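You operate a simulated robot arm through the tools that you are given. There is no shell and no other tool.

You are at the controls of a simulated robot arm. One attempt, no reset.

TASK
Crimp the brown lead's lug in the matching nest, then rack the lead.
Fine: slide the nest of the lug's colour under the ram first; pull the lever right down; the lead goes back in its own slot; leave the slider there and the other leads alone.

The check looks at the end state, three seconds after you hand in, the way a careful person would. Anything else that was tipped, shoved, dropped, spilled or broken makes it a failure.

THE ROBOT
A 6-joint arm with a two-finger gripper, fixed in place. Base frame: the origin is at the foot of the arm, x ahead of it, y to its left, z up. Units: m, degrees, N and s.
Its first joint turns from -166.0 to 166.0 degrees. Payload 2.45 kg.
The TCP is the grasp point between the finger pads, 0.02 m short of the fingertips. In the tool frame z runs along the fingers and y along their closing line. The gripper opens to 0.14 m. The gripper's body begins 0.168 m behind the TCP.
Orientation is told as [roll, pitch, yaw] about the base's x, y, z axes, in that order, counted from this pose: with the fingers straight down and closing along the base's y, the tool's x points along the base's -x, its y along +y and its z along -z.

THE INTERFACE
- The arm moves only by the tool servo_tool. Its argument "rows" is one flat list of numbers, 7 for each row, row after row: the shift along the tool's x, y, z in m, then the turn, a rotation vector about the tool's x, y, z in rad, then the finger opening in m, from 0 to 0.14. In form: [x, y, z, ax, ay, az, fingers, x, y, z, ax, ay, az, fingers, ...]. A call has 1 to 20 rows; each row is the pose to reach, as a shift and turn from the pose commanded when the call began, along the tool's axes at that moment. Rows are played at 5 a second. More than 0.05 m and 8.6 degrees between two rows, or a gripper value outside its range, and nothing of the call is played. Where a pose cannot be reached the arm comes as near as it can. A force on the tool above 90 N (or 10 N above the force at the start of the call, whichever is more), or a blocked arm, ends the call early, and 0.2 s more pass. The fingers move at their own pace (about 0.045 m/s each) and stop on an object; they squeeze with about 38 N. The grip force told is the motor's: it shows also when the fingers shut on nothing. Time passes only in rows, and 0.2 s behind the last, so rows that repeat a pose let the fingers close. It gives the time, the measured TCP pose, the force on the tool (base axes), the opening and the grip force at its end, in the units of the frame above (readings bear some noise), with the torque about the TCP (base axes, N m) and any sound that the robot's microphone picked up.
- Cameras (640 x 400 px; columns grow to the right, rows downward): "scene" is fixed at [0.2194, -0.6496, 1.3561]; the picture's right is [0.64, -0.77, 0.00], its down [-0.22, -0.18, -0.96] and it looks along [0.74, 0.61, -0.29] (base axes); focal length 355 px, centre (320, 200). "wrist" rides on the gripper at [0.078, 0.011, -0.209] in the tool frame; the picture's right is [-0.14, 0.99, 0.00], its down [-0.92, -0.13, -0.37] and it looks along [-0.36, -0.05, 0.93] (tool axes); focal length 280 px, centre (320, 200). There is no depth. A picture from a camera that has moved, and an enlarged one, comes with that camera's place and axes in the base frame and with its lens.
- snapshot(camera): a new picture of that camera. The clock stands still meanwhile.
- enlarge(camera, box): a new picture of the part [left, top, right, bottom] of that camera's present view, enlarged. The clock stands still meanwhile.
- hand_in(): hands the job in; it is judged then, once.

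Nothing tells you positions but the pictures and the camera data. Unless the task says otherwise, let go and move clear before handing in.

The tools are called as name(argument=value, ...) on one line, values as JSON. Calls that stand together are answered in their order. servo_tool: Moves the arm, as the interface text tells. Its arguments: {"type":"object","properties":{"rows":{"type":"array","items":{"type":"number"}}},"required":["rows"]} The other tools are called the same way: snapshot (camera) takes a picture; enlarge (camera, box) takes an enlarged picture of a part of a camera's view; hand_in () hands the job in.

At the start:

```text
clock: 0.0
tcp_pos: [0.7342, -0.0641, 1.168]
tcp_rot: [0.1, 0.0, -0.1]
contact_force: [-0.1, 1.2, 0.3]
torque: [-0.01, -0.02, -0.01]
finger_gap: 0.1401
grasp_force: 0.1
```

scene: 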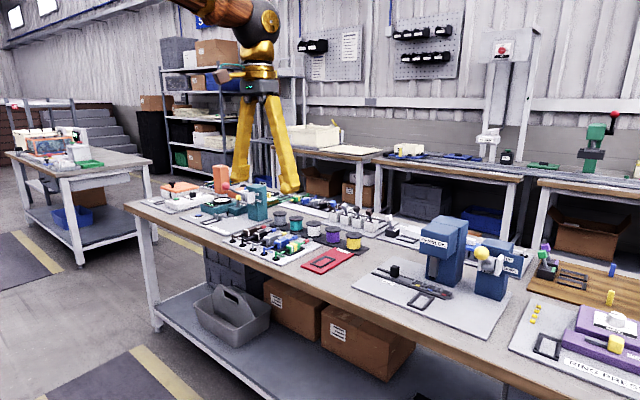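
wrist: 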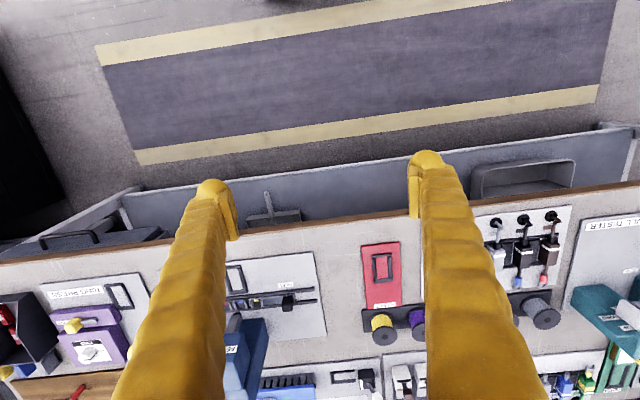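

I see a long bench with several stations: a teal press, spools, a blue press with a yellow-knobbed lever, a rack of leads. I will look closer before moving anything.

enlarge(camera="scene", box=[340, 190, 540, 315])

enlarge(camera="scene", box=[140, 160, 380, 310])

enlarge(camera="scene", box=[480, 220, 640, 400])

enlarge(camera="wrist", box=[440, 180, 640, 400])

enlarge(camera="wrist", box=[0, 230, 420, 400])

```text
3.20 times, centred on (440, 252) of scene
camera zoom: at [0.2194, -0.6496, 1.3561], right [0.64, -0.77, 0.0], down [-0.22, -0.18, -0.96], along [0.74, 0.61, -0.29], focal length 1136 px, centre (-64, 32)
```

zoom: 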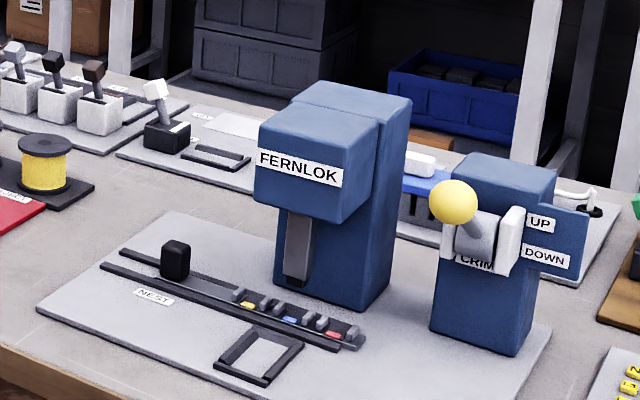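

```text
2.67 times, centred on (260, 235) of scene
camera zoom: at [0.2194, -0.6496, 1.3561], right [0.64, -0.77, 0.0], down [-0.22, -0.18, -0.96], along [0.74, 0.61, -0.29], focal length 947 px, centre (480, 107)
```

zoom: 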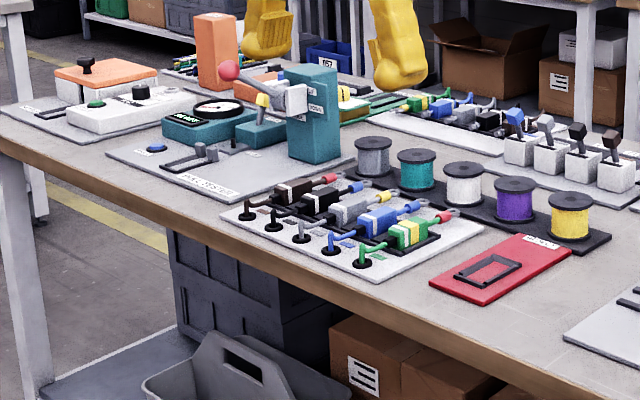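

```text
2.22 times, centred on (560, 310) of scene
camera zoom: at [0.2194, -0.6496, 1.3561], right [0.64, -0.77, 0.0], down [-0.22, -0.18, -0.96], along [0.74, 0.61, -0.29], focal length 789 px, centre (-213, -44)
```

zoom: 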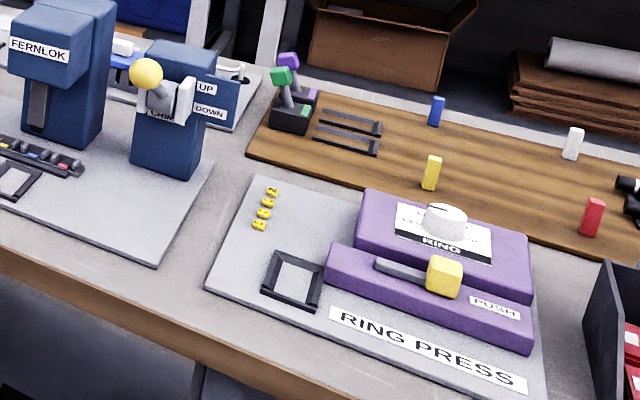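

```text
1.82 times, centred on (540, 290) of wrist
camera zoom: at [0.6556, -0.0539, 1.376], right [0.14, 0.99, 0.0], down [0.92, -0.13, 0.37], along [0.36, -0.05, -0.93], focal length 510 px, centre (-80, 36)
```

zoom: 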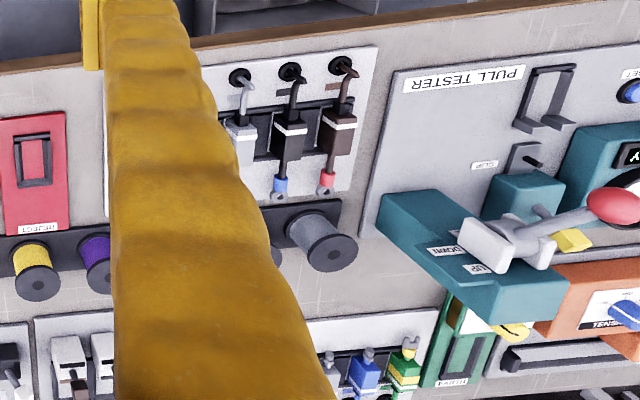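

```text
1.52 times, centred on (210, 315) of wrist
camera zoom: at [0.6556, -0.0539, 1.376], right [0.14, 0.99, 0.0], down [0.92, -0.13, 0.37], along [0.36, -0.05, -0.93], focal length 427 px, centre (488, 25)
```

zoom: 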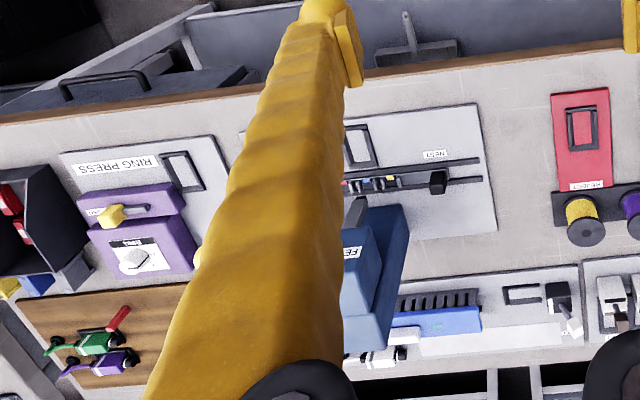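

The bench top works out at z≈0.80 by crossing the two cameras. The brown lead (red lug) is the end one of the near rack, around (1.05, 0.41), and the blue crimp press is around y≈-0.25. I'll move high over the lead rack for a better look and to test the reach.

servo_tool(rows=[-0.015, 0.042, 0.005, 0, 0, 0, 0.1, -0.03, 0.084, 0.01, 0, 0, 0, 0.1, -0.045, 0.126, 0.015, 0, 0, 0, 0.1, -0.06, 0.168, 0.02, 0, 0, 0, 0.1, -0.075, 0.21, 0.025, 0, 0, 0, 0.1, -0.09, 0.252, 0.03, 0, 0, 0, 0.1, -0.105, 0.294, 0.035, 0, 0, 0, 0.1, -0.12, 0.336, 0.04, 0, 0, 0, 0.1, -0.135, 0.378, 0.045, 0, 0, 0, 0.1, -0.15, 0.42, 0.05, 0, 0, 0, 0.1])

```text
clock: 2.2
tcp_pos: [0.8829, 0.3573, 1.1176]
tcp_rot: [0.0, -0.1, 0.1]
contact_force: [0.1, 0.1, 0.6]
torque: [-0.01, -0.02, -0.02]
finger_gap: 0.0997
grasp_force: 0.0
```

snapshot(camera="wrist")

snapshot(camera="scene")

```text
taken
camera wrist: at [0.8039, 0.3689, 1.3252], right [0.14, 0.99, 0.0], down [0.92, -0.13, 0.37], along [0.37, -0.05, -0.93], focal length 280 px, centre (320, 200)
```

wrist: 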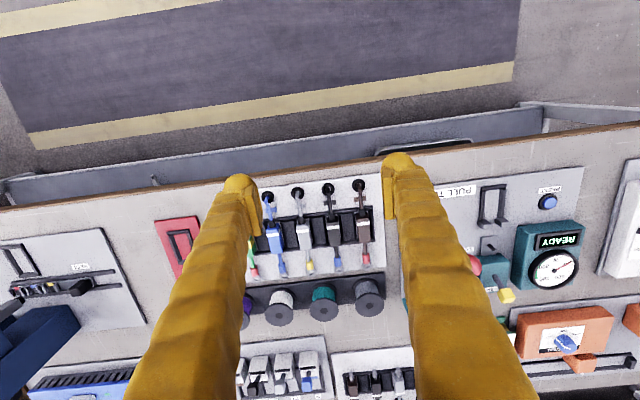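

```text
taken
```

scene: 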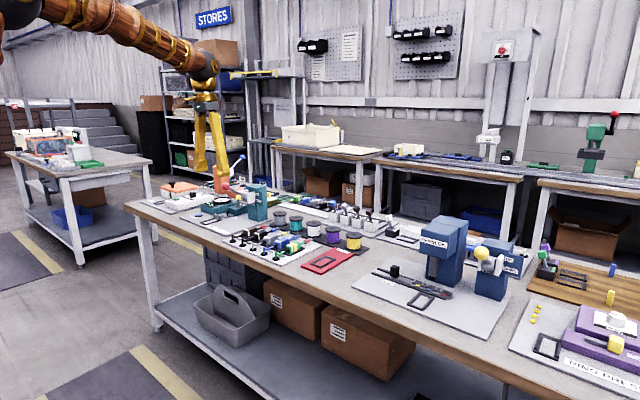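

enlarge(camera="wrist", box=[230, 170, 430, 295])

enlarge(camera="wrist", box=[0, 200, 200, 325])

enlarge(camera="scene", box=[210, 210, 330, 285])

```text
3.20 times, centred on (330, 232) of wrist
camera zoom: at [0.8039, 0.3689, 1.3252], right [0.14, 0.99, 0.0], down [0.92, -0.13, 0.37], along [0.37, -0.05, -0.93], focal length 897 px, centre (288, 96)
```

zoom: 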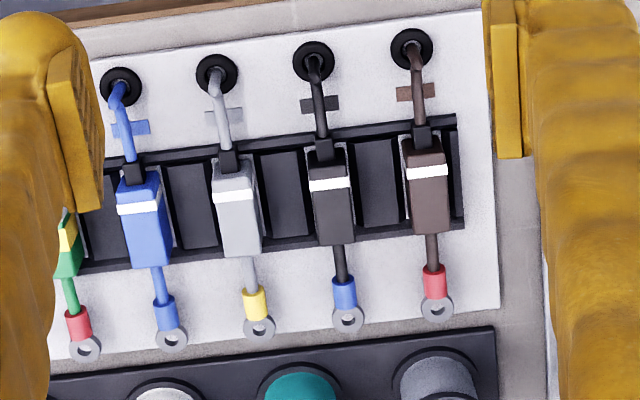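

```text
3.20 times, centred on (100, 262) of wrist
camera zoom: at [0.8039, 0.3689, 1.3252], right [0.14, 0.99, 0.0], down [0.92, -0.13, 0.37], along [0.37, -0.05, -0.93], focal length 897 px, centre (1024, 0)
```

zoom: 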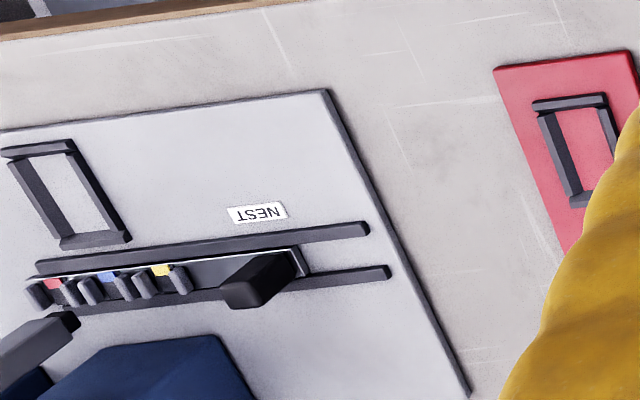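

```text
5.33 times, centred on (270, 248) of scene
camera zoom: at [0.2194, -0.6496, 1.3561], right [0.64, -0.77, 0.0], down [-0.22, -0.18, -0.96], along [0.74, 0.61, -0.29], focal length 1894 px, centre (587, -53)
```

zoom: 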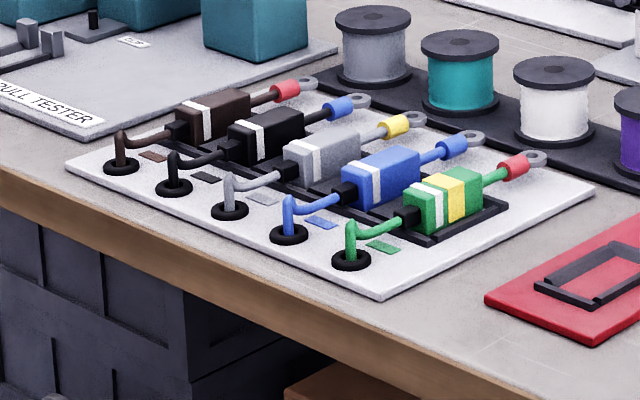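

The near rack holds brown, black, grey, blue and green leads; brown is at about (1.06, 0.416) with its red lug pointing to +x. I'll test how far the arm reaches with the tool down while staying high.

servo_tool(rows=[-0.04, 0.015, 0, 0, 0, 0, 0.1, -0.08, 0.03, 0, 0, 0, 0, 0.1, -0.12, 0.045, 0, 0, 0, 0, 0.1, -0.16, 0.06, 0, 0, 0, 0, 0.1, -0.18, 0.06, 0, 0, 0, 0, 0.1, -0.18, 0.06, 0, 0, 0, 0, 0.1])

```text
clock: 3.6
tcp_pos: [1.0635, 0.416, 1.1167]
tcp_rot: [-0.1, -0.1, 0.1]
contact_force: [0.1, -0.2, 0.7]
torque: [-0.02, -0.02, 0.03]
finger_gap: 0.1
grasp_force: 0.1
```

snapshot(camera="wrist")

snapshot(camera="scene")

```text
taken
camera wrist: at [0.9847, 0.4255, 1.3252], right [0.14, 0.99, 0.0], down [0.92, -0.13, 0.37], along [0.36, -0.05, -0.93], focal length 280 px, centre (320, 200)
```

wrist: 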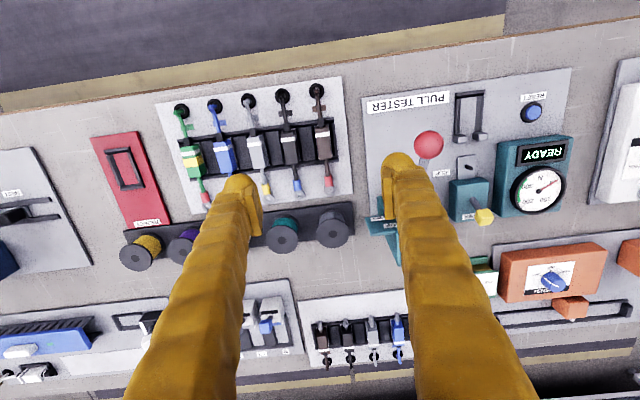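

```text
taken
```

scene: 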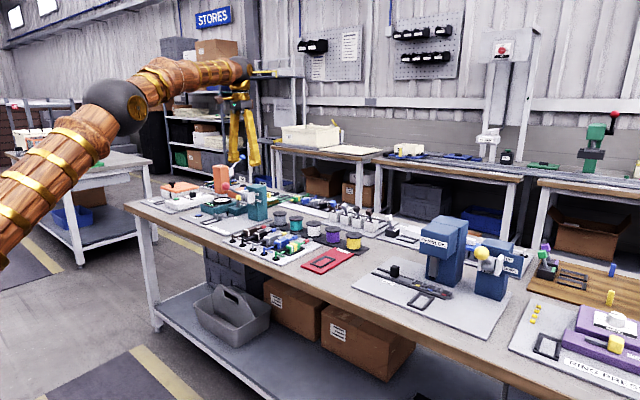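

The arm reaches there. Now I'll go back and over the crimp station to look at the slider, nests, frame and lever.

servo_tool(rows=[0.008, -0.047, -0.003, 0, 0, 0, 0.1, 0.016, -0.094, -0.006, 0, 0, 0, 0.1, 0.024, -0.141, -0.009, 0, 0, 0, 0.1, 0.032, -0.188, -0.012, 0, 0, 0, 0.1, 0.04, -0.235, -0.015, 0, 0, 0, 0.1, 0.048, -0.282, -0.018, 0, 0, 0, 0.1, 0.056, -0.329, -0.021, 0, 0, 0, 0.1, 0.064, -0.376, -0.024, 0, 0, 0, 0.1, 0.072, -0.423, -0.027, 0, 0, 0, 0.1, 0.08, -0.47, -0.03, 0, 0, 0, 0.1, 0.088, -0.517, -0.03, 0, 0, 0, 0.1, 0.096, -0.564, -0.03, 0, 0, 0, 0.1, 0.104, -0.611, -0.03, 0, 0, 0, 0.1, 0.11, -0.658, -0.03, 0, 0, 0, 0.1, 0.11, -0.7, -0.03, 0, 0, 0, 0.1])

snapshot(camera="wrist")

snapshot(camera="scene")

```text
clock: 6.8
tcp_pos: [0.9561, -0.2825, 1.1446]
tcp_rot: [0.0, 0.0, 0.0]
contact_force: [-0.6, -0.7, 0.3]
torque: [0.03, 0.03, -0.02]
finger_gap: 0.0999
grasp_force: 0.0
```

```text
taken
camera wrist: at [0.8769, -0.2728, 1.353], right [0.14, 0.99, 0.0], down [0.92, -0.13, 0.37], along [0.37, -0.05, -0.93], focal length 280 px, centre (320, 200)
```

wrist: 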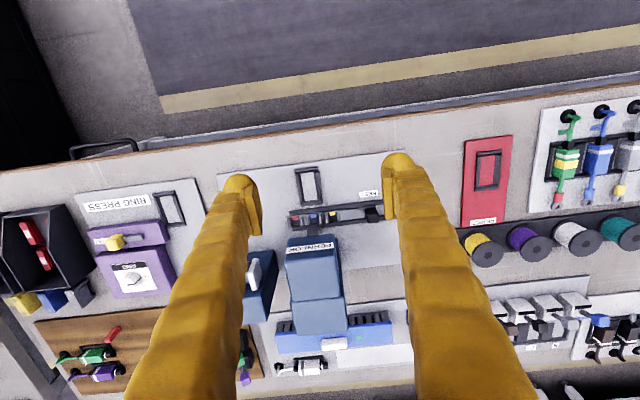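

```text
taken
```

scene: 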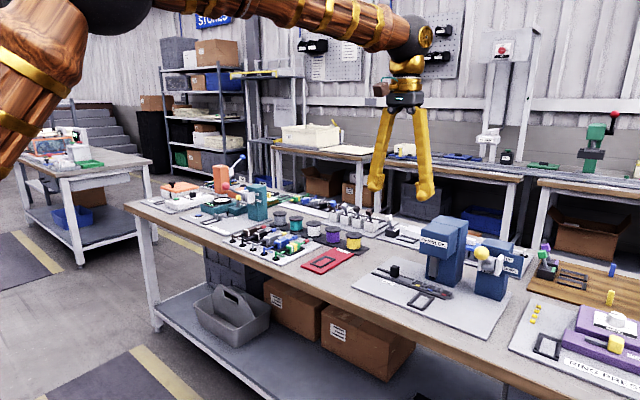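

enlarge(camera="wrist", box=[210, 140, 430, 278])

enlarge(camera="scene", box=[360, 250, 460, 313])

enlarge(camera="scene", box=[420, 210, 540, 310])

```text
2.90 times, centred on (320, 209) of wrist
camera zoom: at [0.8769, -0.2728, 1.353], right [0.14, 0.99, 0.0], down [0.92, -0.13, 0.37], along [0.37, -0.05, -0.93], focal length 813 px, centre (320, 174)
```

zoom: 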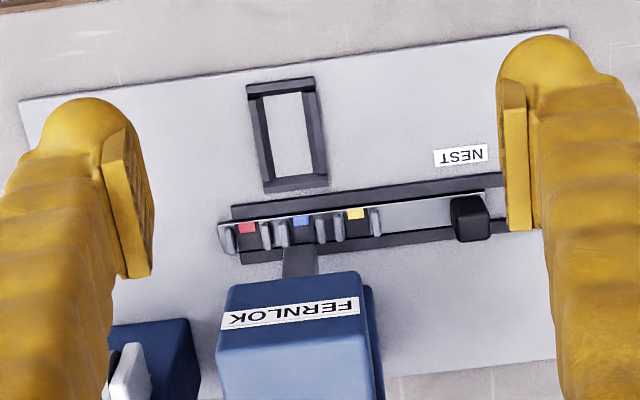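

```text
6.35 times, centred on (410, 282) of scene
camera zoom: at [0.2194, -0.6496, 1.3561], right [0.64, -0.77, 0.0], down [-0.22, -0.18, -0.96], along [0.74, 0.61, -0.29], focal length 2254 px, centre (-251, -318)
```

zoom: 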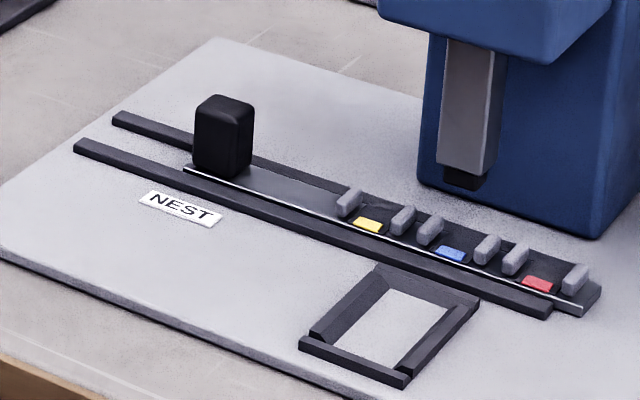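

```text
4.00 times, centred on (480, 260) of scene
camera zoom: at [0.2194, -0.6496, 1.3561], right [0.64, -0.77, 0.0], down [-0.22, -0.18, -0.96], along [0.74, 0.61, -0.29], focal length 1420 px, centre (-320, -40)
```

zoom: 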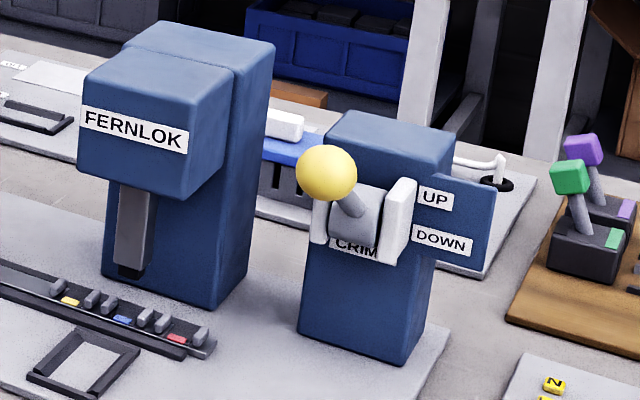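

The frame on the crimp plate sits at about (1.054, -0.321), in line with the ram (y≈-0.321). Blue is now under the ram, red is about 0.039 m to its -y side, so the slider must go about +0.039 in y. I'll tilt the wrist to get a lower, closer view of the nests, ram and frame.

servo_tool(rows=[0.0212, -0.0035, 0.0289, 0, -0.14, 0, 0.14, 0.0424, -0.007, 0.0578, 0, -0.28, 0, 0.14, 0.0636, -0.0105, 0.0868, 0, -0.42, 0, 0.14, 0.0848, -0.014, 0.1157, 0, -0.56, 0, 0.14, 0.106, -0.0175, 0.1446, 0, -0.7, 0, 0.14, 0.106, -0.0175, 0.1446, 0, -0.7, 0, 0.14])

snapshot(camera="wrist")

```text
clock: 8.2
tcp_pos: [0.849, -0.303, 1.0035]
tcp_rot: [0.1, -40.0, -0.1]
contact_force: [-1.1, -0.8, -0.8]
torque: [-0.04, 0.03, -0.03]
finger_gap: 0.1401
grasp_force: 0.0
```

```text
taken
camera wrist: at [0.6539, -0.292, 1.1116], right [0.11, 0.99, 0.09], down [0.47, -0.13, 0.88], along [0.88, -0.05, -0.48], focal length 280 px, centre (320, 200)
```

wrist: 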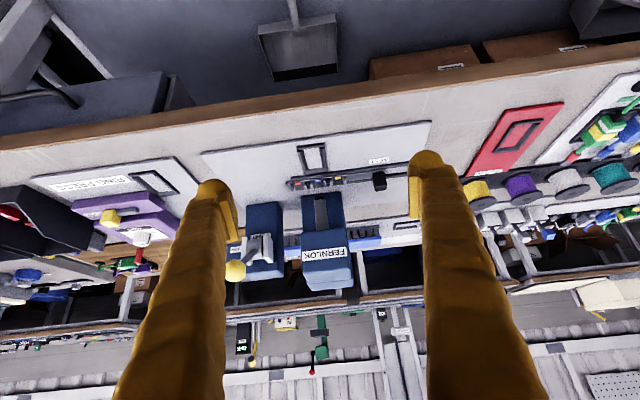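

enlarge(camera="wrist", box=[220, 130, 420, 255])

enlarge(camera="wrist", box=[270, 130, 400, 211])

enlarge(camera="wrist", box=[215, 190, 360, 300])

```text
3.20 times, centred on (320, 192) of wrist
camera zoom: at [0.6539, -0.292, 1.1116], right [0.11, 0.99, 0.09], down [0.47, -0.13, 0.88], along [0.88, -0.05, -0.48], focal length 897 px, centre (320, 224)
```

zoom: 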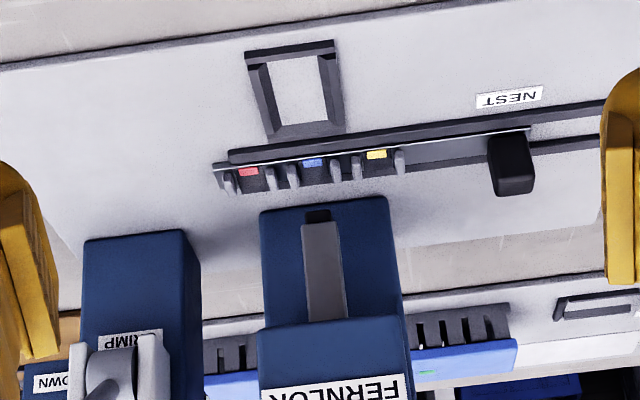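

```text
4.92 times, centred on (335, 170) of wrist
camera zoom: at [0.6539, -0.292, 1.1116], right [0.11, 0.99, 0.09], down [0.47, -0.13, 0.88], along [0.88, -0.05, -0.48], focal length 1380 px, centre (246, 345)
```

zoom: 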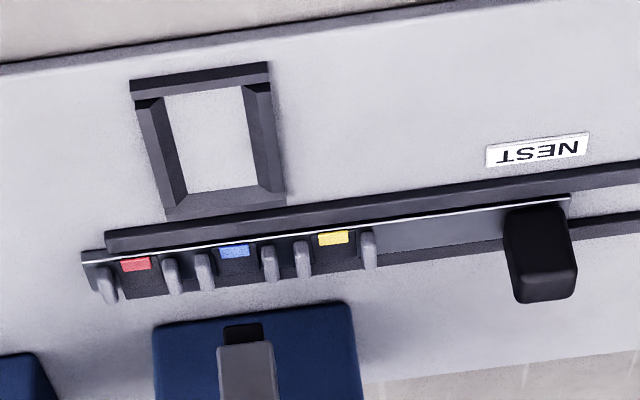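

```text
3.64 times, centred on (288, 245) of wrist
camera zoom: at [0.6539, -0.292, 1.1116], right [0.11, 0.99, 0.09], down [0.47, -0.13, 0.88], along [0.88, -0.05, -0.48], focal length 1020 px, centre (438, 36)
```

zoom: 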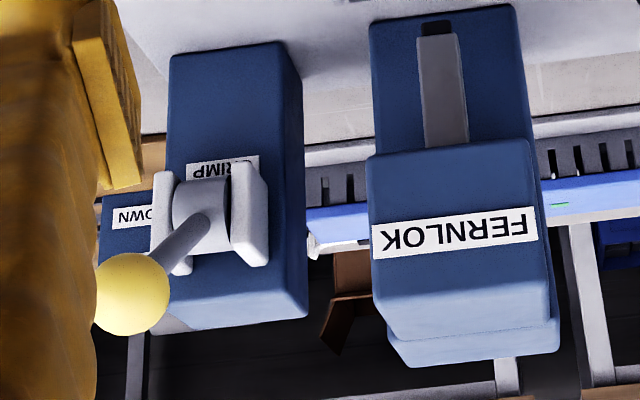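

The lever ball is at about (1.063, -0.454, 0.99) with its hub near (1.16, -0.456, 0.923), turning in the x-z plane. The slider knob is at about (1.125, -0.199), top z≈0.845. I'll straighten the tool and move over the knob.

servo_tool(rows=[-0.0345, 0.013, 0.0126, 0, 0.0873, 0, 0.1, -0.0689, 0.026, 0.0252, 0, 0.1745, 0, 0.09, -0.1034, 0.039, 0.0378, 0, 0.2618, 0, 0.08, -0.1379, 0.052, 0.0505, 0, 0.3491, 0, 0.07, -0.1723, 0.065, 0.0631, 0, 0.4363, 0, 0.07, -0.2068, 0.078, 0.0757, 0, 0.5236, 0, 0.07, -0.2412, 0.091, 0.0883, 0, 0.6109, 0, 0.07, -0.2757, 0.104, 0.1009, 0, 0.6981, 0, 0.07, -0.2757, 0.104, 0.1009, 0, 0.6981, 0, 0.07])

snapshot(camera="wrist")

snapshot(camera="scene")

```text
clock: 10.2
tcp_pos: [1.1248, -0.1976, 1.1016]
tcp_rot: [0.0, 0.0, 0.0]
contact_force: [0.7, -0.1, -0.1]
torque: [0.02, 0.05, 0.02]
finger_gap: 0.0701
grasp_force: 0.0
```

```text
taken
camera wrist: at [1.0467, -0.1882, 1.3098], right [0.14, 0.99, 0.0], down [0.92, -0.13, 0.37], along [0.36, -0.05, -0.93], focal length 280 px, centre (320, 200)
```

wrist: 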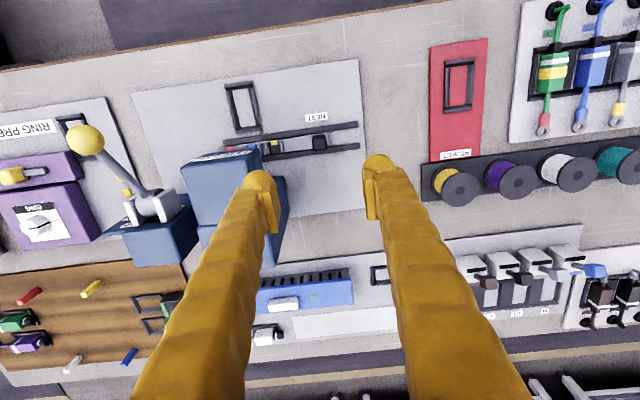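

```text
taken
```

scene: 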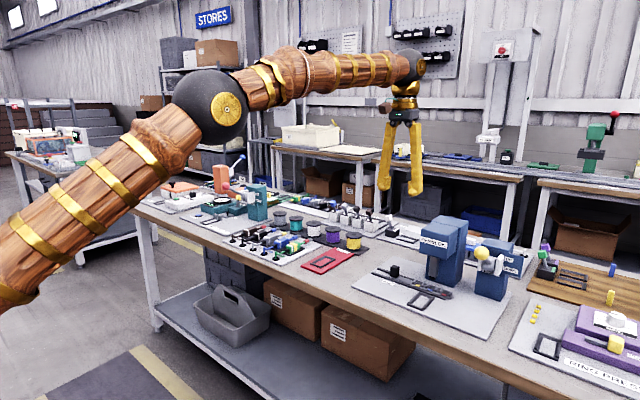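

enlarge(camera="wrist", box=[220, 75, 380, 175])

enlarge(camera="wrist", box=[60, 110, 220, 270])

```text
4.00 times, centred on (300, 125) of wrist
camera zoom: at [1.0467, -0.1882, 1.3098], right [0.14, 0.99, 0.0], down [0.92, -0.13, 0.37], along [0.36, -0.05, -0.93], focal length 1122 px, centre (400, 500)
```

zoom: 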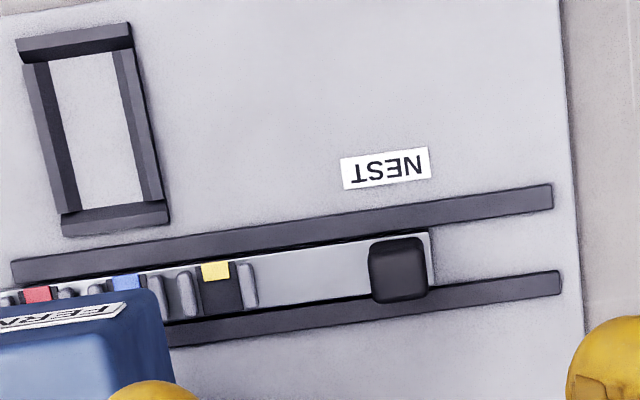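

```text
2.50 times, centred on (140, 190) of wrist
camera zoom: at [1.0467, -0.1882, 1.3098], right [0.14, 0.99, 0.0], down [0.92, -0.13, 0.37], along [0.36, -0.05, -0.93], focal length 701 px, centre (770, 225)
```

zoom: 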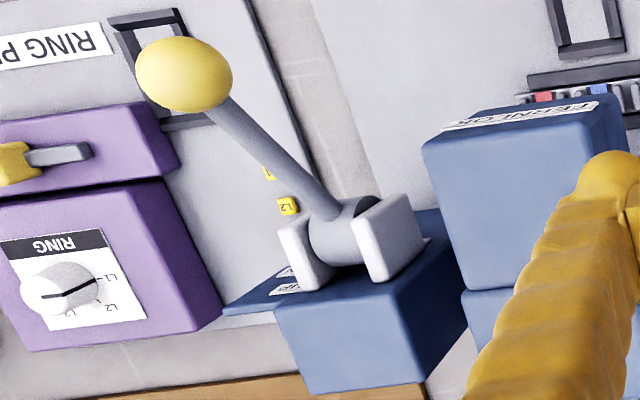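

Knob centre is at about (1.127, -0.200). I'll lower with the fingers open around it and stop with the tips near z≈0.83.

servo_tool(rows=[-0.002, -0.002, 0.045, 0, 0, 0, 0.07, -0.002, -0.002, 0.09, 0, 0, 0, 0.06, -0.002, -0.002, 0.13, 0, 0, 0, 0.06, -0.002, -0.002, 0.17, 0, 0, 0, 0.06, -0.002, -0.002, 0.2, 0, 0, 0, 0.06, -0.002, -0.002, 0.22, 0, 0, 0, 0.06, -0.002, -0.002, 0.235, 0, 0, 0, 0.06, -0.002, -0.002, 0.245, 0, 0, 0, 0.06])

snapshot(camera="wrist")

enlarge(camera="scene", box=[340, 200, 480, 310])

```text
clock: 12.0
tcp_pos: [1.1258, -0.1991, 0.8584]
tcp_rot: [0.0, -0.1, 0.0]
contact_force: [0.4, 0.1, 1.0]
torque: [0.01, 0.03, 0.01]
finger_gap: 0.0601
grasp_force: 0.1
```

```text
taken
camera wrist: at [1.0469, -0.1886, 1.0663], right [0.14, 0.99, 0.0], down [0.92, -0.13, 0.37], along [0.37, -0.05, -0.93], focal length 280 px, centre (320, 200)
```

wrist: 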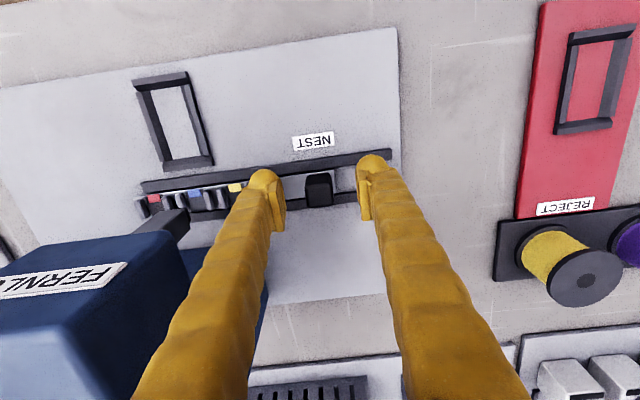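

```text
3.64 times, centred on (410, 255) of scene
camera zoom: at [0.2194, -0.6496, 1.3561], right [0.64, -0.77, 0.0], down [-0.22, -0.18, -0.96], along [0.74, 0.61, -0.29], focal length 1291 px, centre (-7, 0)
```

zoom: 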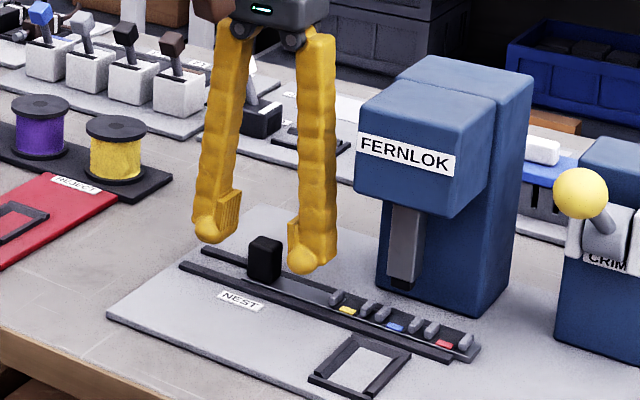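

enlarge(camera="wrist", box=[120, 55, 420, 243])

enlarge(camera="wrist", box=[120, 140, 260, 230])

```text
2.13 times, centred on (270, 149) of wrist
camera zoom: at [1.0469, -0.1886, 1.0663], right [0.14, 0.99, 0.0], down [0.92, -0.13, 0.37], along [0.37, -0.05, -0.93], focal length 597 px, centre (426, 308)
```

zoom: 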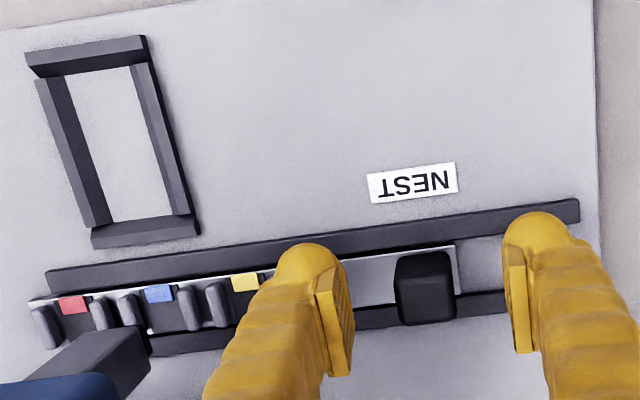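

```text
4.44 times, centred on (190, 185) of wrist
camera zoom: at [1.0469, -0.1886, 1.0663], right [0.14, 0.99, 0.0], down [0.92, -0.13, 0.37], along [0.37, -0.05, -0.93], focal length 1246 px, centre (898, 267)
```

zoom: 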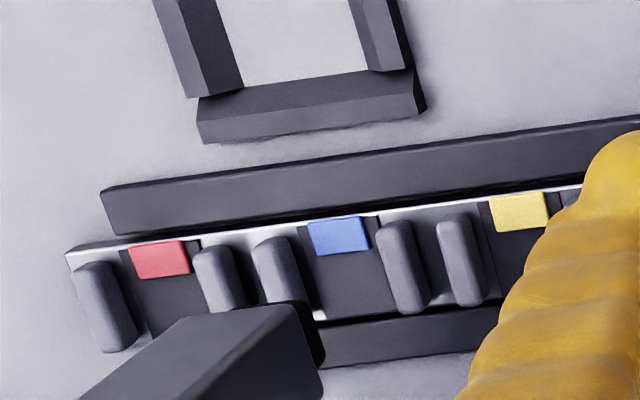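

The fingers straddle the knob evenly. I'll lower a little more, close, and then look before sliding.

servo_tool(rows=[-0.001, 0, 0.006, 0, 0, 0, 0.06, -0.001, 0, 0.011, 0, 0, 0, 0.06, -0.001, 0, 0.011, 0, 0, 0, 0.03, -0.001, 0, 0.011, 0, 0, 0, 0.015, -0.001, 0, 0.011, 0, 0, 0, 0.01, -0.001, 0, 0.011, 0, 0, 0, 0.01])

enlarge(camera="wrist", box=[120, 55, 420, 243])

```text
clock: 13.4
tcp_pos: [1.1271, -0.2002, 0.8478]
tcp_rot: [0.0, -0.1, 0.0]
contact_force: [0.5, 0.0, -2.7]
torque: [0.02, 0.0, 0.0]
finger_gap: 0.023
grasp_force: 37.4
```

```text
2.13 times, centred on (270, 149) of wrist
camera zoom: at [1.0481, -0.1891, 1.0554], right [0.14, 0.99, 0.0], down [0.92, -0.13, 0.37], along [0.37, -0.05, -0.93], focal length 597 px, centre (426, 308)
```

zoom: 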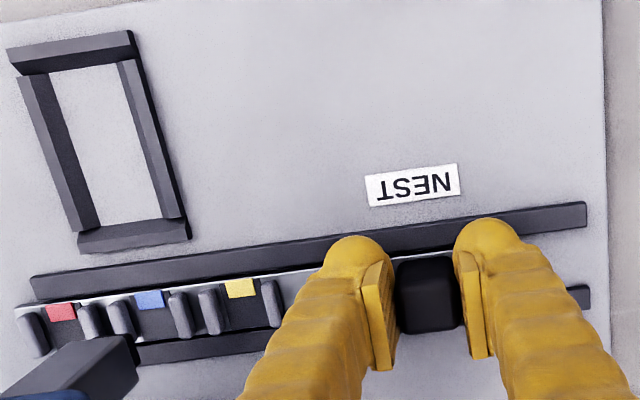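

Knob is gripped (0.023 m wide). Now sliding +y by 0.040 m slowly.

servo_tool(rows=[0, 0.008, 0, 0, 0, 0, 0.01, 0, 0.016, 0, 0, 0, 0, 0.01, 0, 0.024, 0, 0, 0, 0, 0.01, 0, 0.032, 0, 0, 0, 0, 0.01, 0, 0.04, 0, 0, 0, 0, 0.01, 0, 0.04, 0, 0, 0, 0, 0.01])

enlarge(camera="wrist", box=[90, 55, 390, 243])

enlarge(camera="scene", box=[360, 250, 460, 313])

```text
clock: 14.8
tcp_pos: [1.1274, -0.1602, 0.8479]
tcp_rot: [0.0, -0.1, 0.1]
contact_force: [-18.4, 0.4, -2.1]
torque: [-0.01, 0.28, 0.02]
finger_gap: 0.023
grasp_force: 44.9
```

```text
2.13 times, centred on (240, 149) of wrist
camera zoom: at [1.0483, -0.1499, 1.0554], right [0.14, 0.99, 0.0], down [0.92, -0.13, 0.37], along [0.37, -0.05, -0.93], focal length 597 px, centre (490, 308)
```

zoom: 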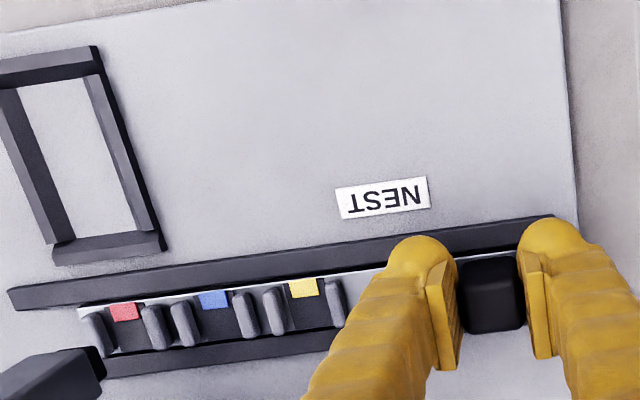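

```text
6.35 times, centred on (410, 282) of scene
camera zoom: at [0.2194, -0.6496, 1.3561], right [0.64, -0.77, 0.0], down [-0.22, -0.18, -0.96], along [0.74, 0.61, -0.29], focal length 2254 px, centre (-251, -318)
```

zoom: 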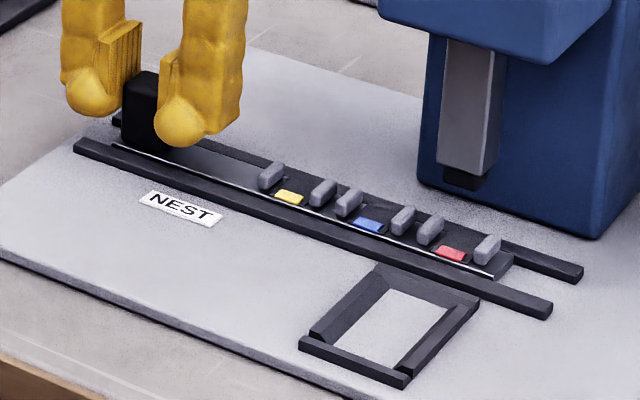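

Slider has moved one nest over; red is now where blue was. I'll release, rise, and check alignment from straight in front of the ram.

servo_tool(rows=[0, 0.04, 0, 0, 0, 0, 0.04, 0, 0.04, 0, 0, 0, 0, 0.06, 0, 0.04, 0, 0, 0, 0, 0.06, 0, 0.04, -0.03, 0, 0, 0, 0.06, 0, 0.04, -0.08, 0, 0, 0, 0.06, 0, 0.04, -0.13, 0, 0, 0, 0.06, 0, 0.04, -0.18, 0, 0, 0, 0.06])

```text
clock: 16.4
tcp_pos: [1.1267, -0.1178, 1.0273]
tcp_rot: [0.0, 0.0, 0.1]
contact_force: [0.1, 0.2, -0.8]
torque: [-0.01, 0.01, -0.02]
finger_gap: 0.06
grasp_force: 0.1
```

That call mistakenly repeated the +0.04 y shift while the fingers opened, so the slider may have been dragged along. I'll check where it ended up.

snapshot(camera="wrist")

enlarge(camera="scene", box=[360, 250, 460, 313])

enlarge(camera="wrist", box=[180, 75, 400, 212])

```text
taken
camera wrist: at [1.0472, -0.1083, 1.2347], right [0.14, 0.99, 0.0], down [0.92, -0.13, 0.37], along [0.37, -0.05, -0.93], focal length 280 px, centre (320, 200)
```

wrist: 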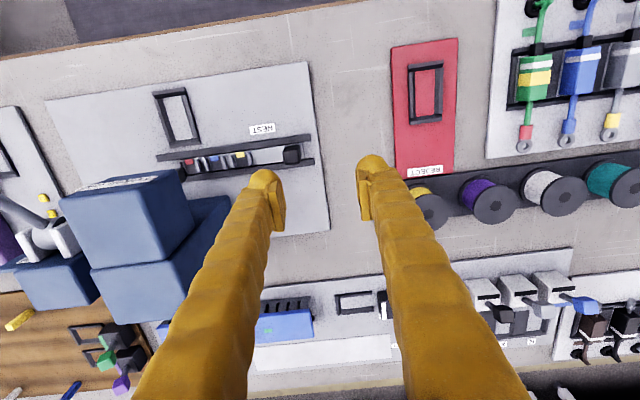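

```text
6.35 times, centred on (410, 282) of scene
camera zoom: at [0.2194, -0.6496, 1.3561], right [0.64, -0.77, 0.0], down [-0.22, -0.18, -0.96], along [0.74, 0.61, -0.29], focal length 2254 px, centre (-251, -318)
```

zoom: 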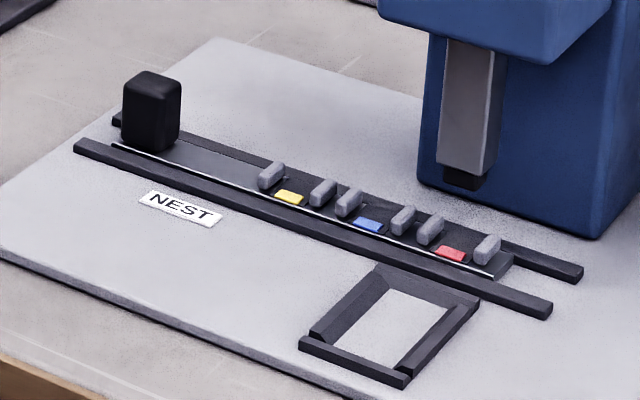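

```text
2.91 times, centred on (290, 144) of wrist
camera zoom: at [1.0472, -0.1083, 1.2347], right [0.14, 0.99, 0.0], down [0.92, -0.13, 0.37], along [0.37, -0.05, -0.93], focal length 816 px, centre (407, 364)
```

zoom: 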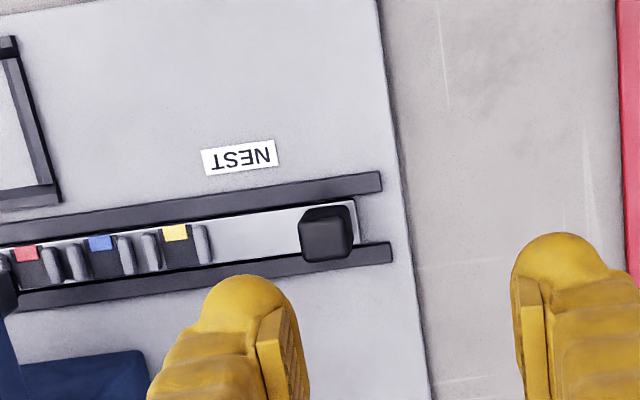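

The slider sits against its end stop, still with red where blue was — no harm done. Now I'll go and look at the brown lead and its rack from the front.

servo_tool(rows=[0.022, 0.04, 0.003, 0, -0.058, 0, 0.08, 0.044, 0.08, 0.006, 0, -0.116, 0, 0.1, 0.067, 0.12, 0.009, 0, -0.175, 0, 0.12, 0.089, 0.16, 0.012, 0, -0.233, 0, 0.14, 0.111, 0.2, 0.016, 0, -0.291, 0, 0.14, 0.133, 0.24, 0.019, 0, -0.349, 0, 0.14, 0.155, 0.28, 0.022, 0, -0.407, 0, 0.14, 0.178, 0.32, 0.026, 0, -0.465, 0, 0.14, 0.2, 0.36, 0.029, 0, -0.524, 0, 0.14, 0.222, 0.4, 0.033, 0, -0.582, 0, 0.14, 0.245, 0.44, 0.036, 0, -0.64, 0, 0.14, 0.267, 0.478, 0.04, 0, -0.7, 0, 0.14])

snapshot(camera="wrist")

enlarge(camera="wrist", box=[240, 120, 430, 238])

```text
clock: 19.0
tcp_pos: [0.8616, 0.3584, 0.9908]
tcp_rot: [0.0, -40.4, 0.1]
contact_force: [0.0, 0.6, -0.6]
torque: [-0.01, -0.02, 0.0]
finger_gap: 0.1402
grasp_force: 0.0
```

```text
taken
camera wrist: at [0.6665, 0.3696, 1.098], right [0.1, 0.99, 0.09], down [0.46, -0.13, 0.88], along [0.88, -0.05, -0.47], focal length 280 px, centre (320, 200)
```

wrist: 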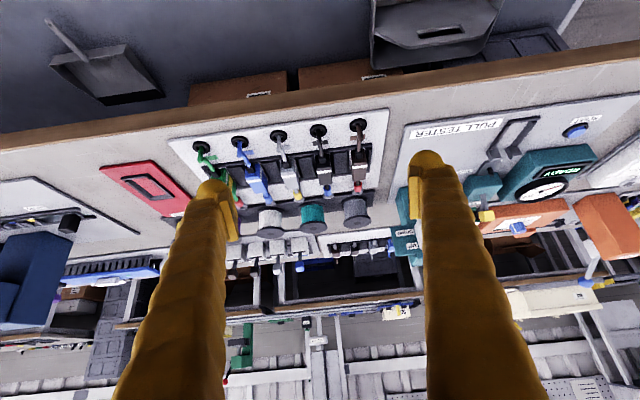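

```text
3.37 times, centred on (335, 179) of wrist
camera zoom: at [0.6665, 0.3696, 1.098], right [0.1, 0.99, 0.09], down [0.46, -0.13, 0.88], along [0.88, -0.05, -0.47], focal length 944 px, centre (270, 271)
```

zoom: 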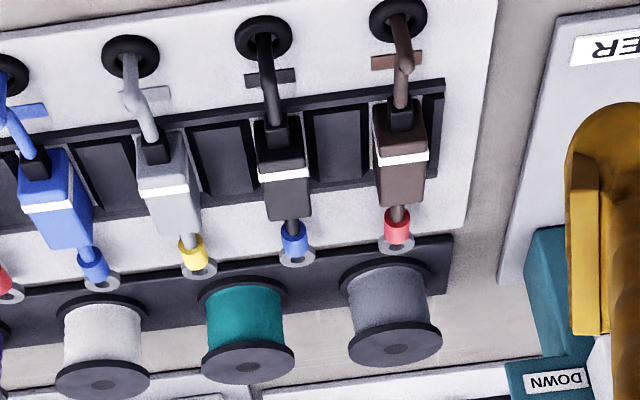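

enlarge(camera="wrist", box=[305, 120, 385, 200])

enlarge(camera="scene", box=[225, 218, 295, 262])

```text
5.00 times, centred on (345, 160) of wrist
camera zoom: at [0.6665, 0.3696, 1.098], right [0.1, 0.99, 0.09], down [0.46, -0.13, 0.88], along [0.88, -0.05, -0.47], focal length 1402 px, centre (195, 400)
```

zoom: 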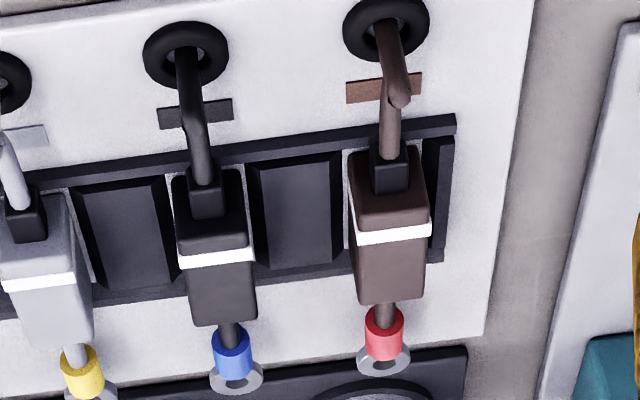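

```text
9.09 times, centred on (260, 240) of scene
camera zoom: at [0.2194, -0.6496, 1.3561], right [0.64, -0.77, 0.0], down [-0.22, -0.18, -0.96], along [0.74, 0.61, -0.29], focal length 3228 px, centre (866, -164)
```

zoom: 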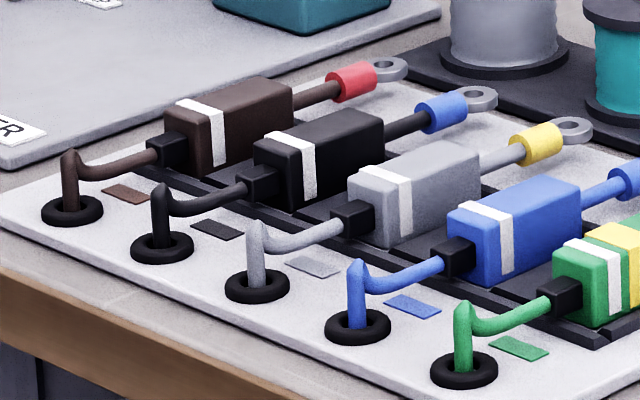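

The brown block is about 0.024 wide, 0.06 long, top near z≈0.84, in a pocket between low dividers; the black neighbour's face is about 0.034 away. I'll straighten up above it with a narrow opening.

servo_tool(rows=[-0.025, 0.0083, 0.0157, 0, 0.1, 0, 0.1, -0.05, 0.0166, 0.0315, 0, 0.2, 0, 0.08, -0.075, 0.0249, 0.0472, 0, 0.3, 0, 0.06, -0.1, 0.0332, 0.063, 0, 0.4, 0, 0.05, -0.125, 0.0415, 0.0787, 0, 0.5, 0, 0.046, -0.15, 0.0498, 0.0945, 0, 0.6, 0, 0.046, -0.1746, 0.0581, 0.1102, 0, 0.7, 0, 0.046, -0.1746, 0.0581, 0.1102, 0, 0.7, 0, 0.046])

enlarge(camera="wrist", box=[240, 60, 400, 160])

snapshot(camera="wrist")

```text
clock: 20.8
tcp_pos: [1.0649, 0.4163, 1.0167]
tcp_rot: [0.0, 0.0, 0.0]
contact_force: [-0.5, 0.1, 0.2]
torque: [0.03, 0.02, 0.01]
finger_gap: 0.0462
grasp_force: 0.0
```

```text
4.00 times, centred on (320, 110) of wrist
camera zoom: at [0.9865, 0.4264, 1.2244], right [0.14, 0.99, 0.0], down [0.92, -0.13, 0.37], along [0.37, -0.05, -0.93], focal length 1122 px, centre (320, 560)
```

zoom: 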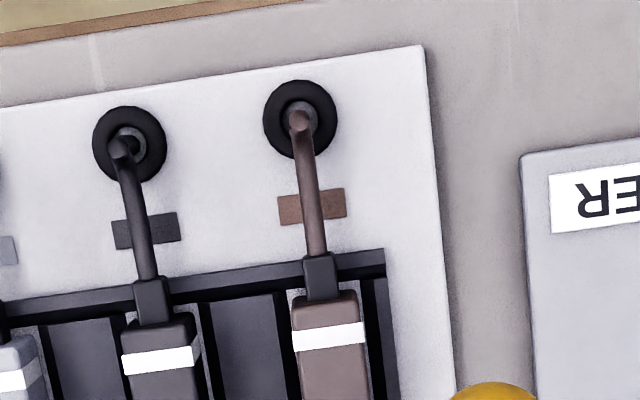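

```text
taken
camera wrist: at [0.9865, 0.4264, 1.2244], right [0.14, 0.99, 0.0], down [0.92, -0.13, 0.37], along [0.37, -0.05, -0.93], focal length 280 px, centre (320, 200)
```

wrist: 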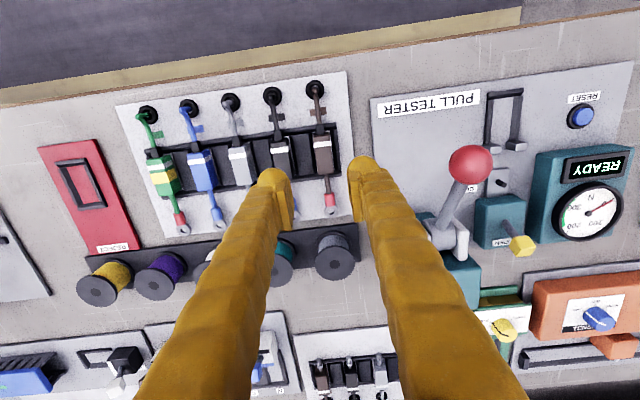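

enlarge(camera="wrist", box=[260, 115, 388, 215])

```text
4.00 times, centred on (324, 165) of wrist
camera zoom: at [0.9865, 0.4264, 1.2244], right [0.14, 0.99, 0.0], down [0.92, -0.13, 0.37], along [0.37, -0.05, -0.93], focal length 1122 px, centre (304, 340)
```

zoom: 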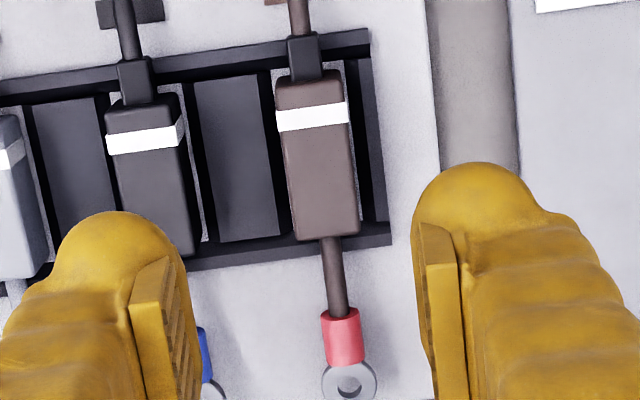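

Refined block centre is about (1.071, 0.419) with its top near z≈0.833. I'll descend around it with 0.046 opening, stopping with tips a little above the divider level.

servo_tool(rows=[-0.006, 0.0027, 0.03, 0, 0, 0, 0.046, -0.006, 0.0027, 0.065, 0, 0, 0, 0.046, -0.006, 0.0027, 0.1, 0, 0, 0, 0.046, -0.006, 0.0027, 0.13, 0, 0, 0, 0.046, -0.006, 0.0027, 0.15, 0, 0, 0, 0.046, -0.006, 0.0027, 0.16, 0, 0, 0, 0.046, -0.006, 0.0027, 0.165, 0, 0, 0, 0.046])

snapshot(camera="wrist")

enlarge(camera="scene", box=[215, 200, 310, 260])

```text
clock: 22.4
tcp_pos: [1.0714, 0.4181, 0.8516]
tcp_rot: [0.0, -0.1, -0.1]
contact_force: [-0.4, 0.1, -0.5]
torque: [-0.01, -0.01, 0.02]
finger_gap: 0.0459
grasp_force: 0.0
```

```text
taken
camera wrist: at [0.9923, 0.4284, 1.059], right [0.14, 0.99, 0.0], down [0.92, -0.13, 0.37], along [0.37, -0.05, -0.93], focal length 280 px, centre (320, 200)
```

wrist: 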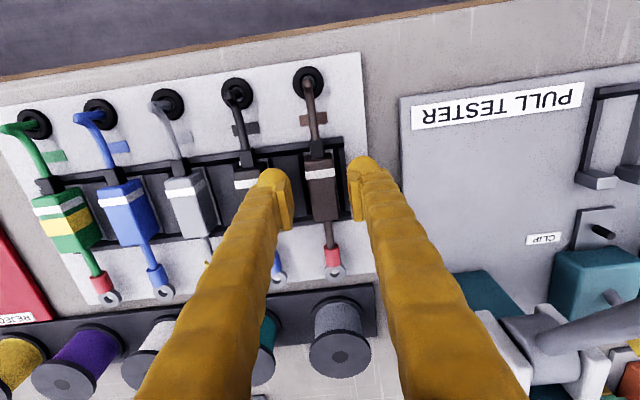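

```text
6.67 times, centred on (262, 230) of scene
camera zoom: at [0.2194, -0.6496, 1.3561], right [0.64, -0.77, 0.0], down [-0.22, -0.18, -0.96], along [0.74, 0.61, -0.29], focal length 2367 px, centre (703, 0)
```

zoom: 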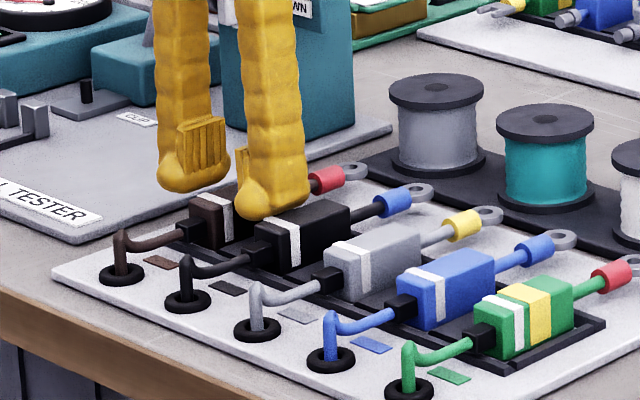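

enlarge(camera="wrist", box=[240, 120, 400, 245])

```text
3.20 times, centred on (320, 182) of wrist
camera zoom: at [0.9923, 0.4284, 1.059], right [0.14, 0.99, 0.0], down [0.92, -0.13, 0.37], along [0.37, -0.05, -0.93], focal length 897 px, centre (320, 256)
```

zoom: 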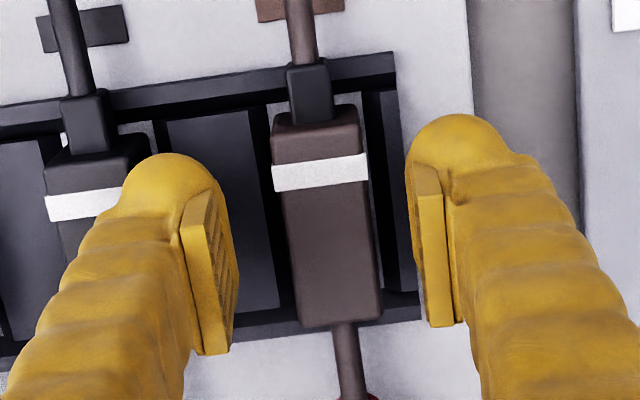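

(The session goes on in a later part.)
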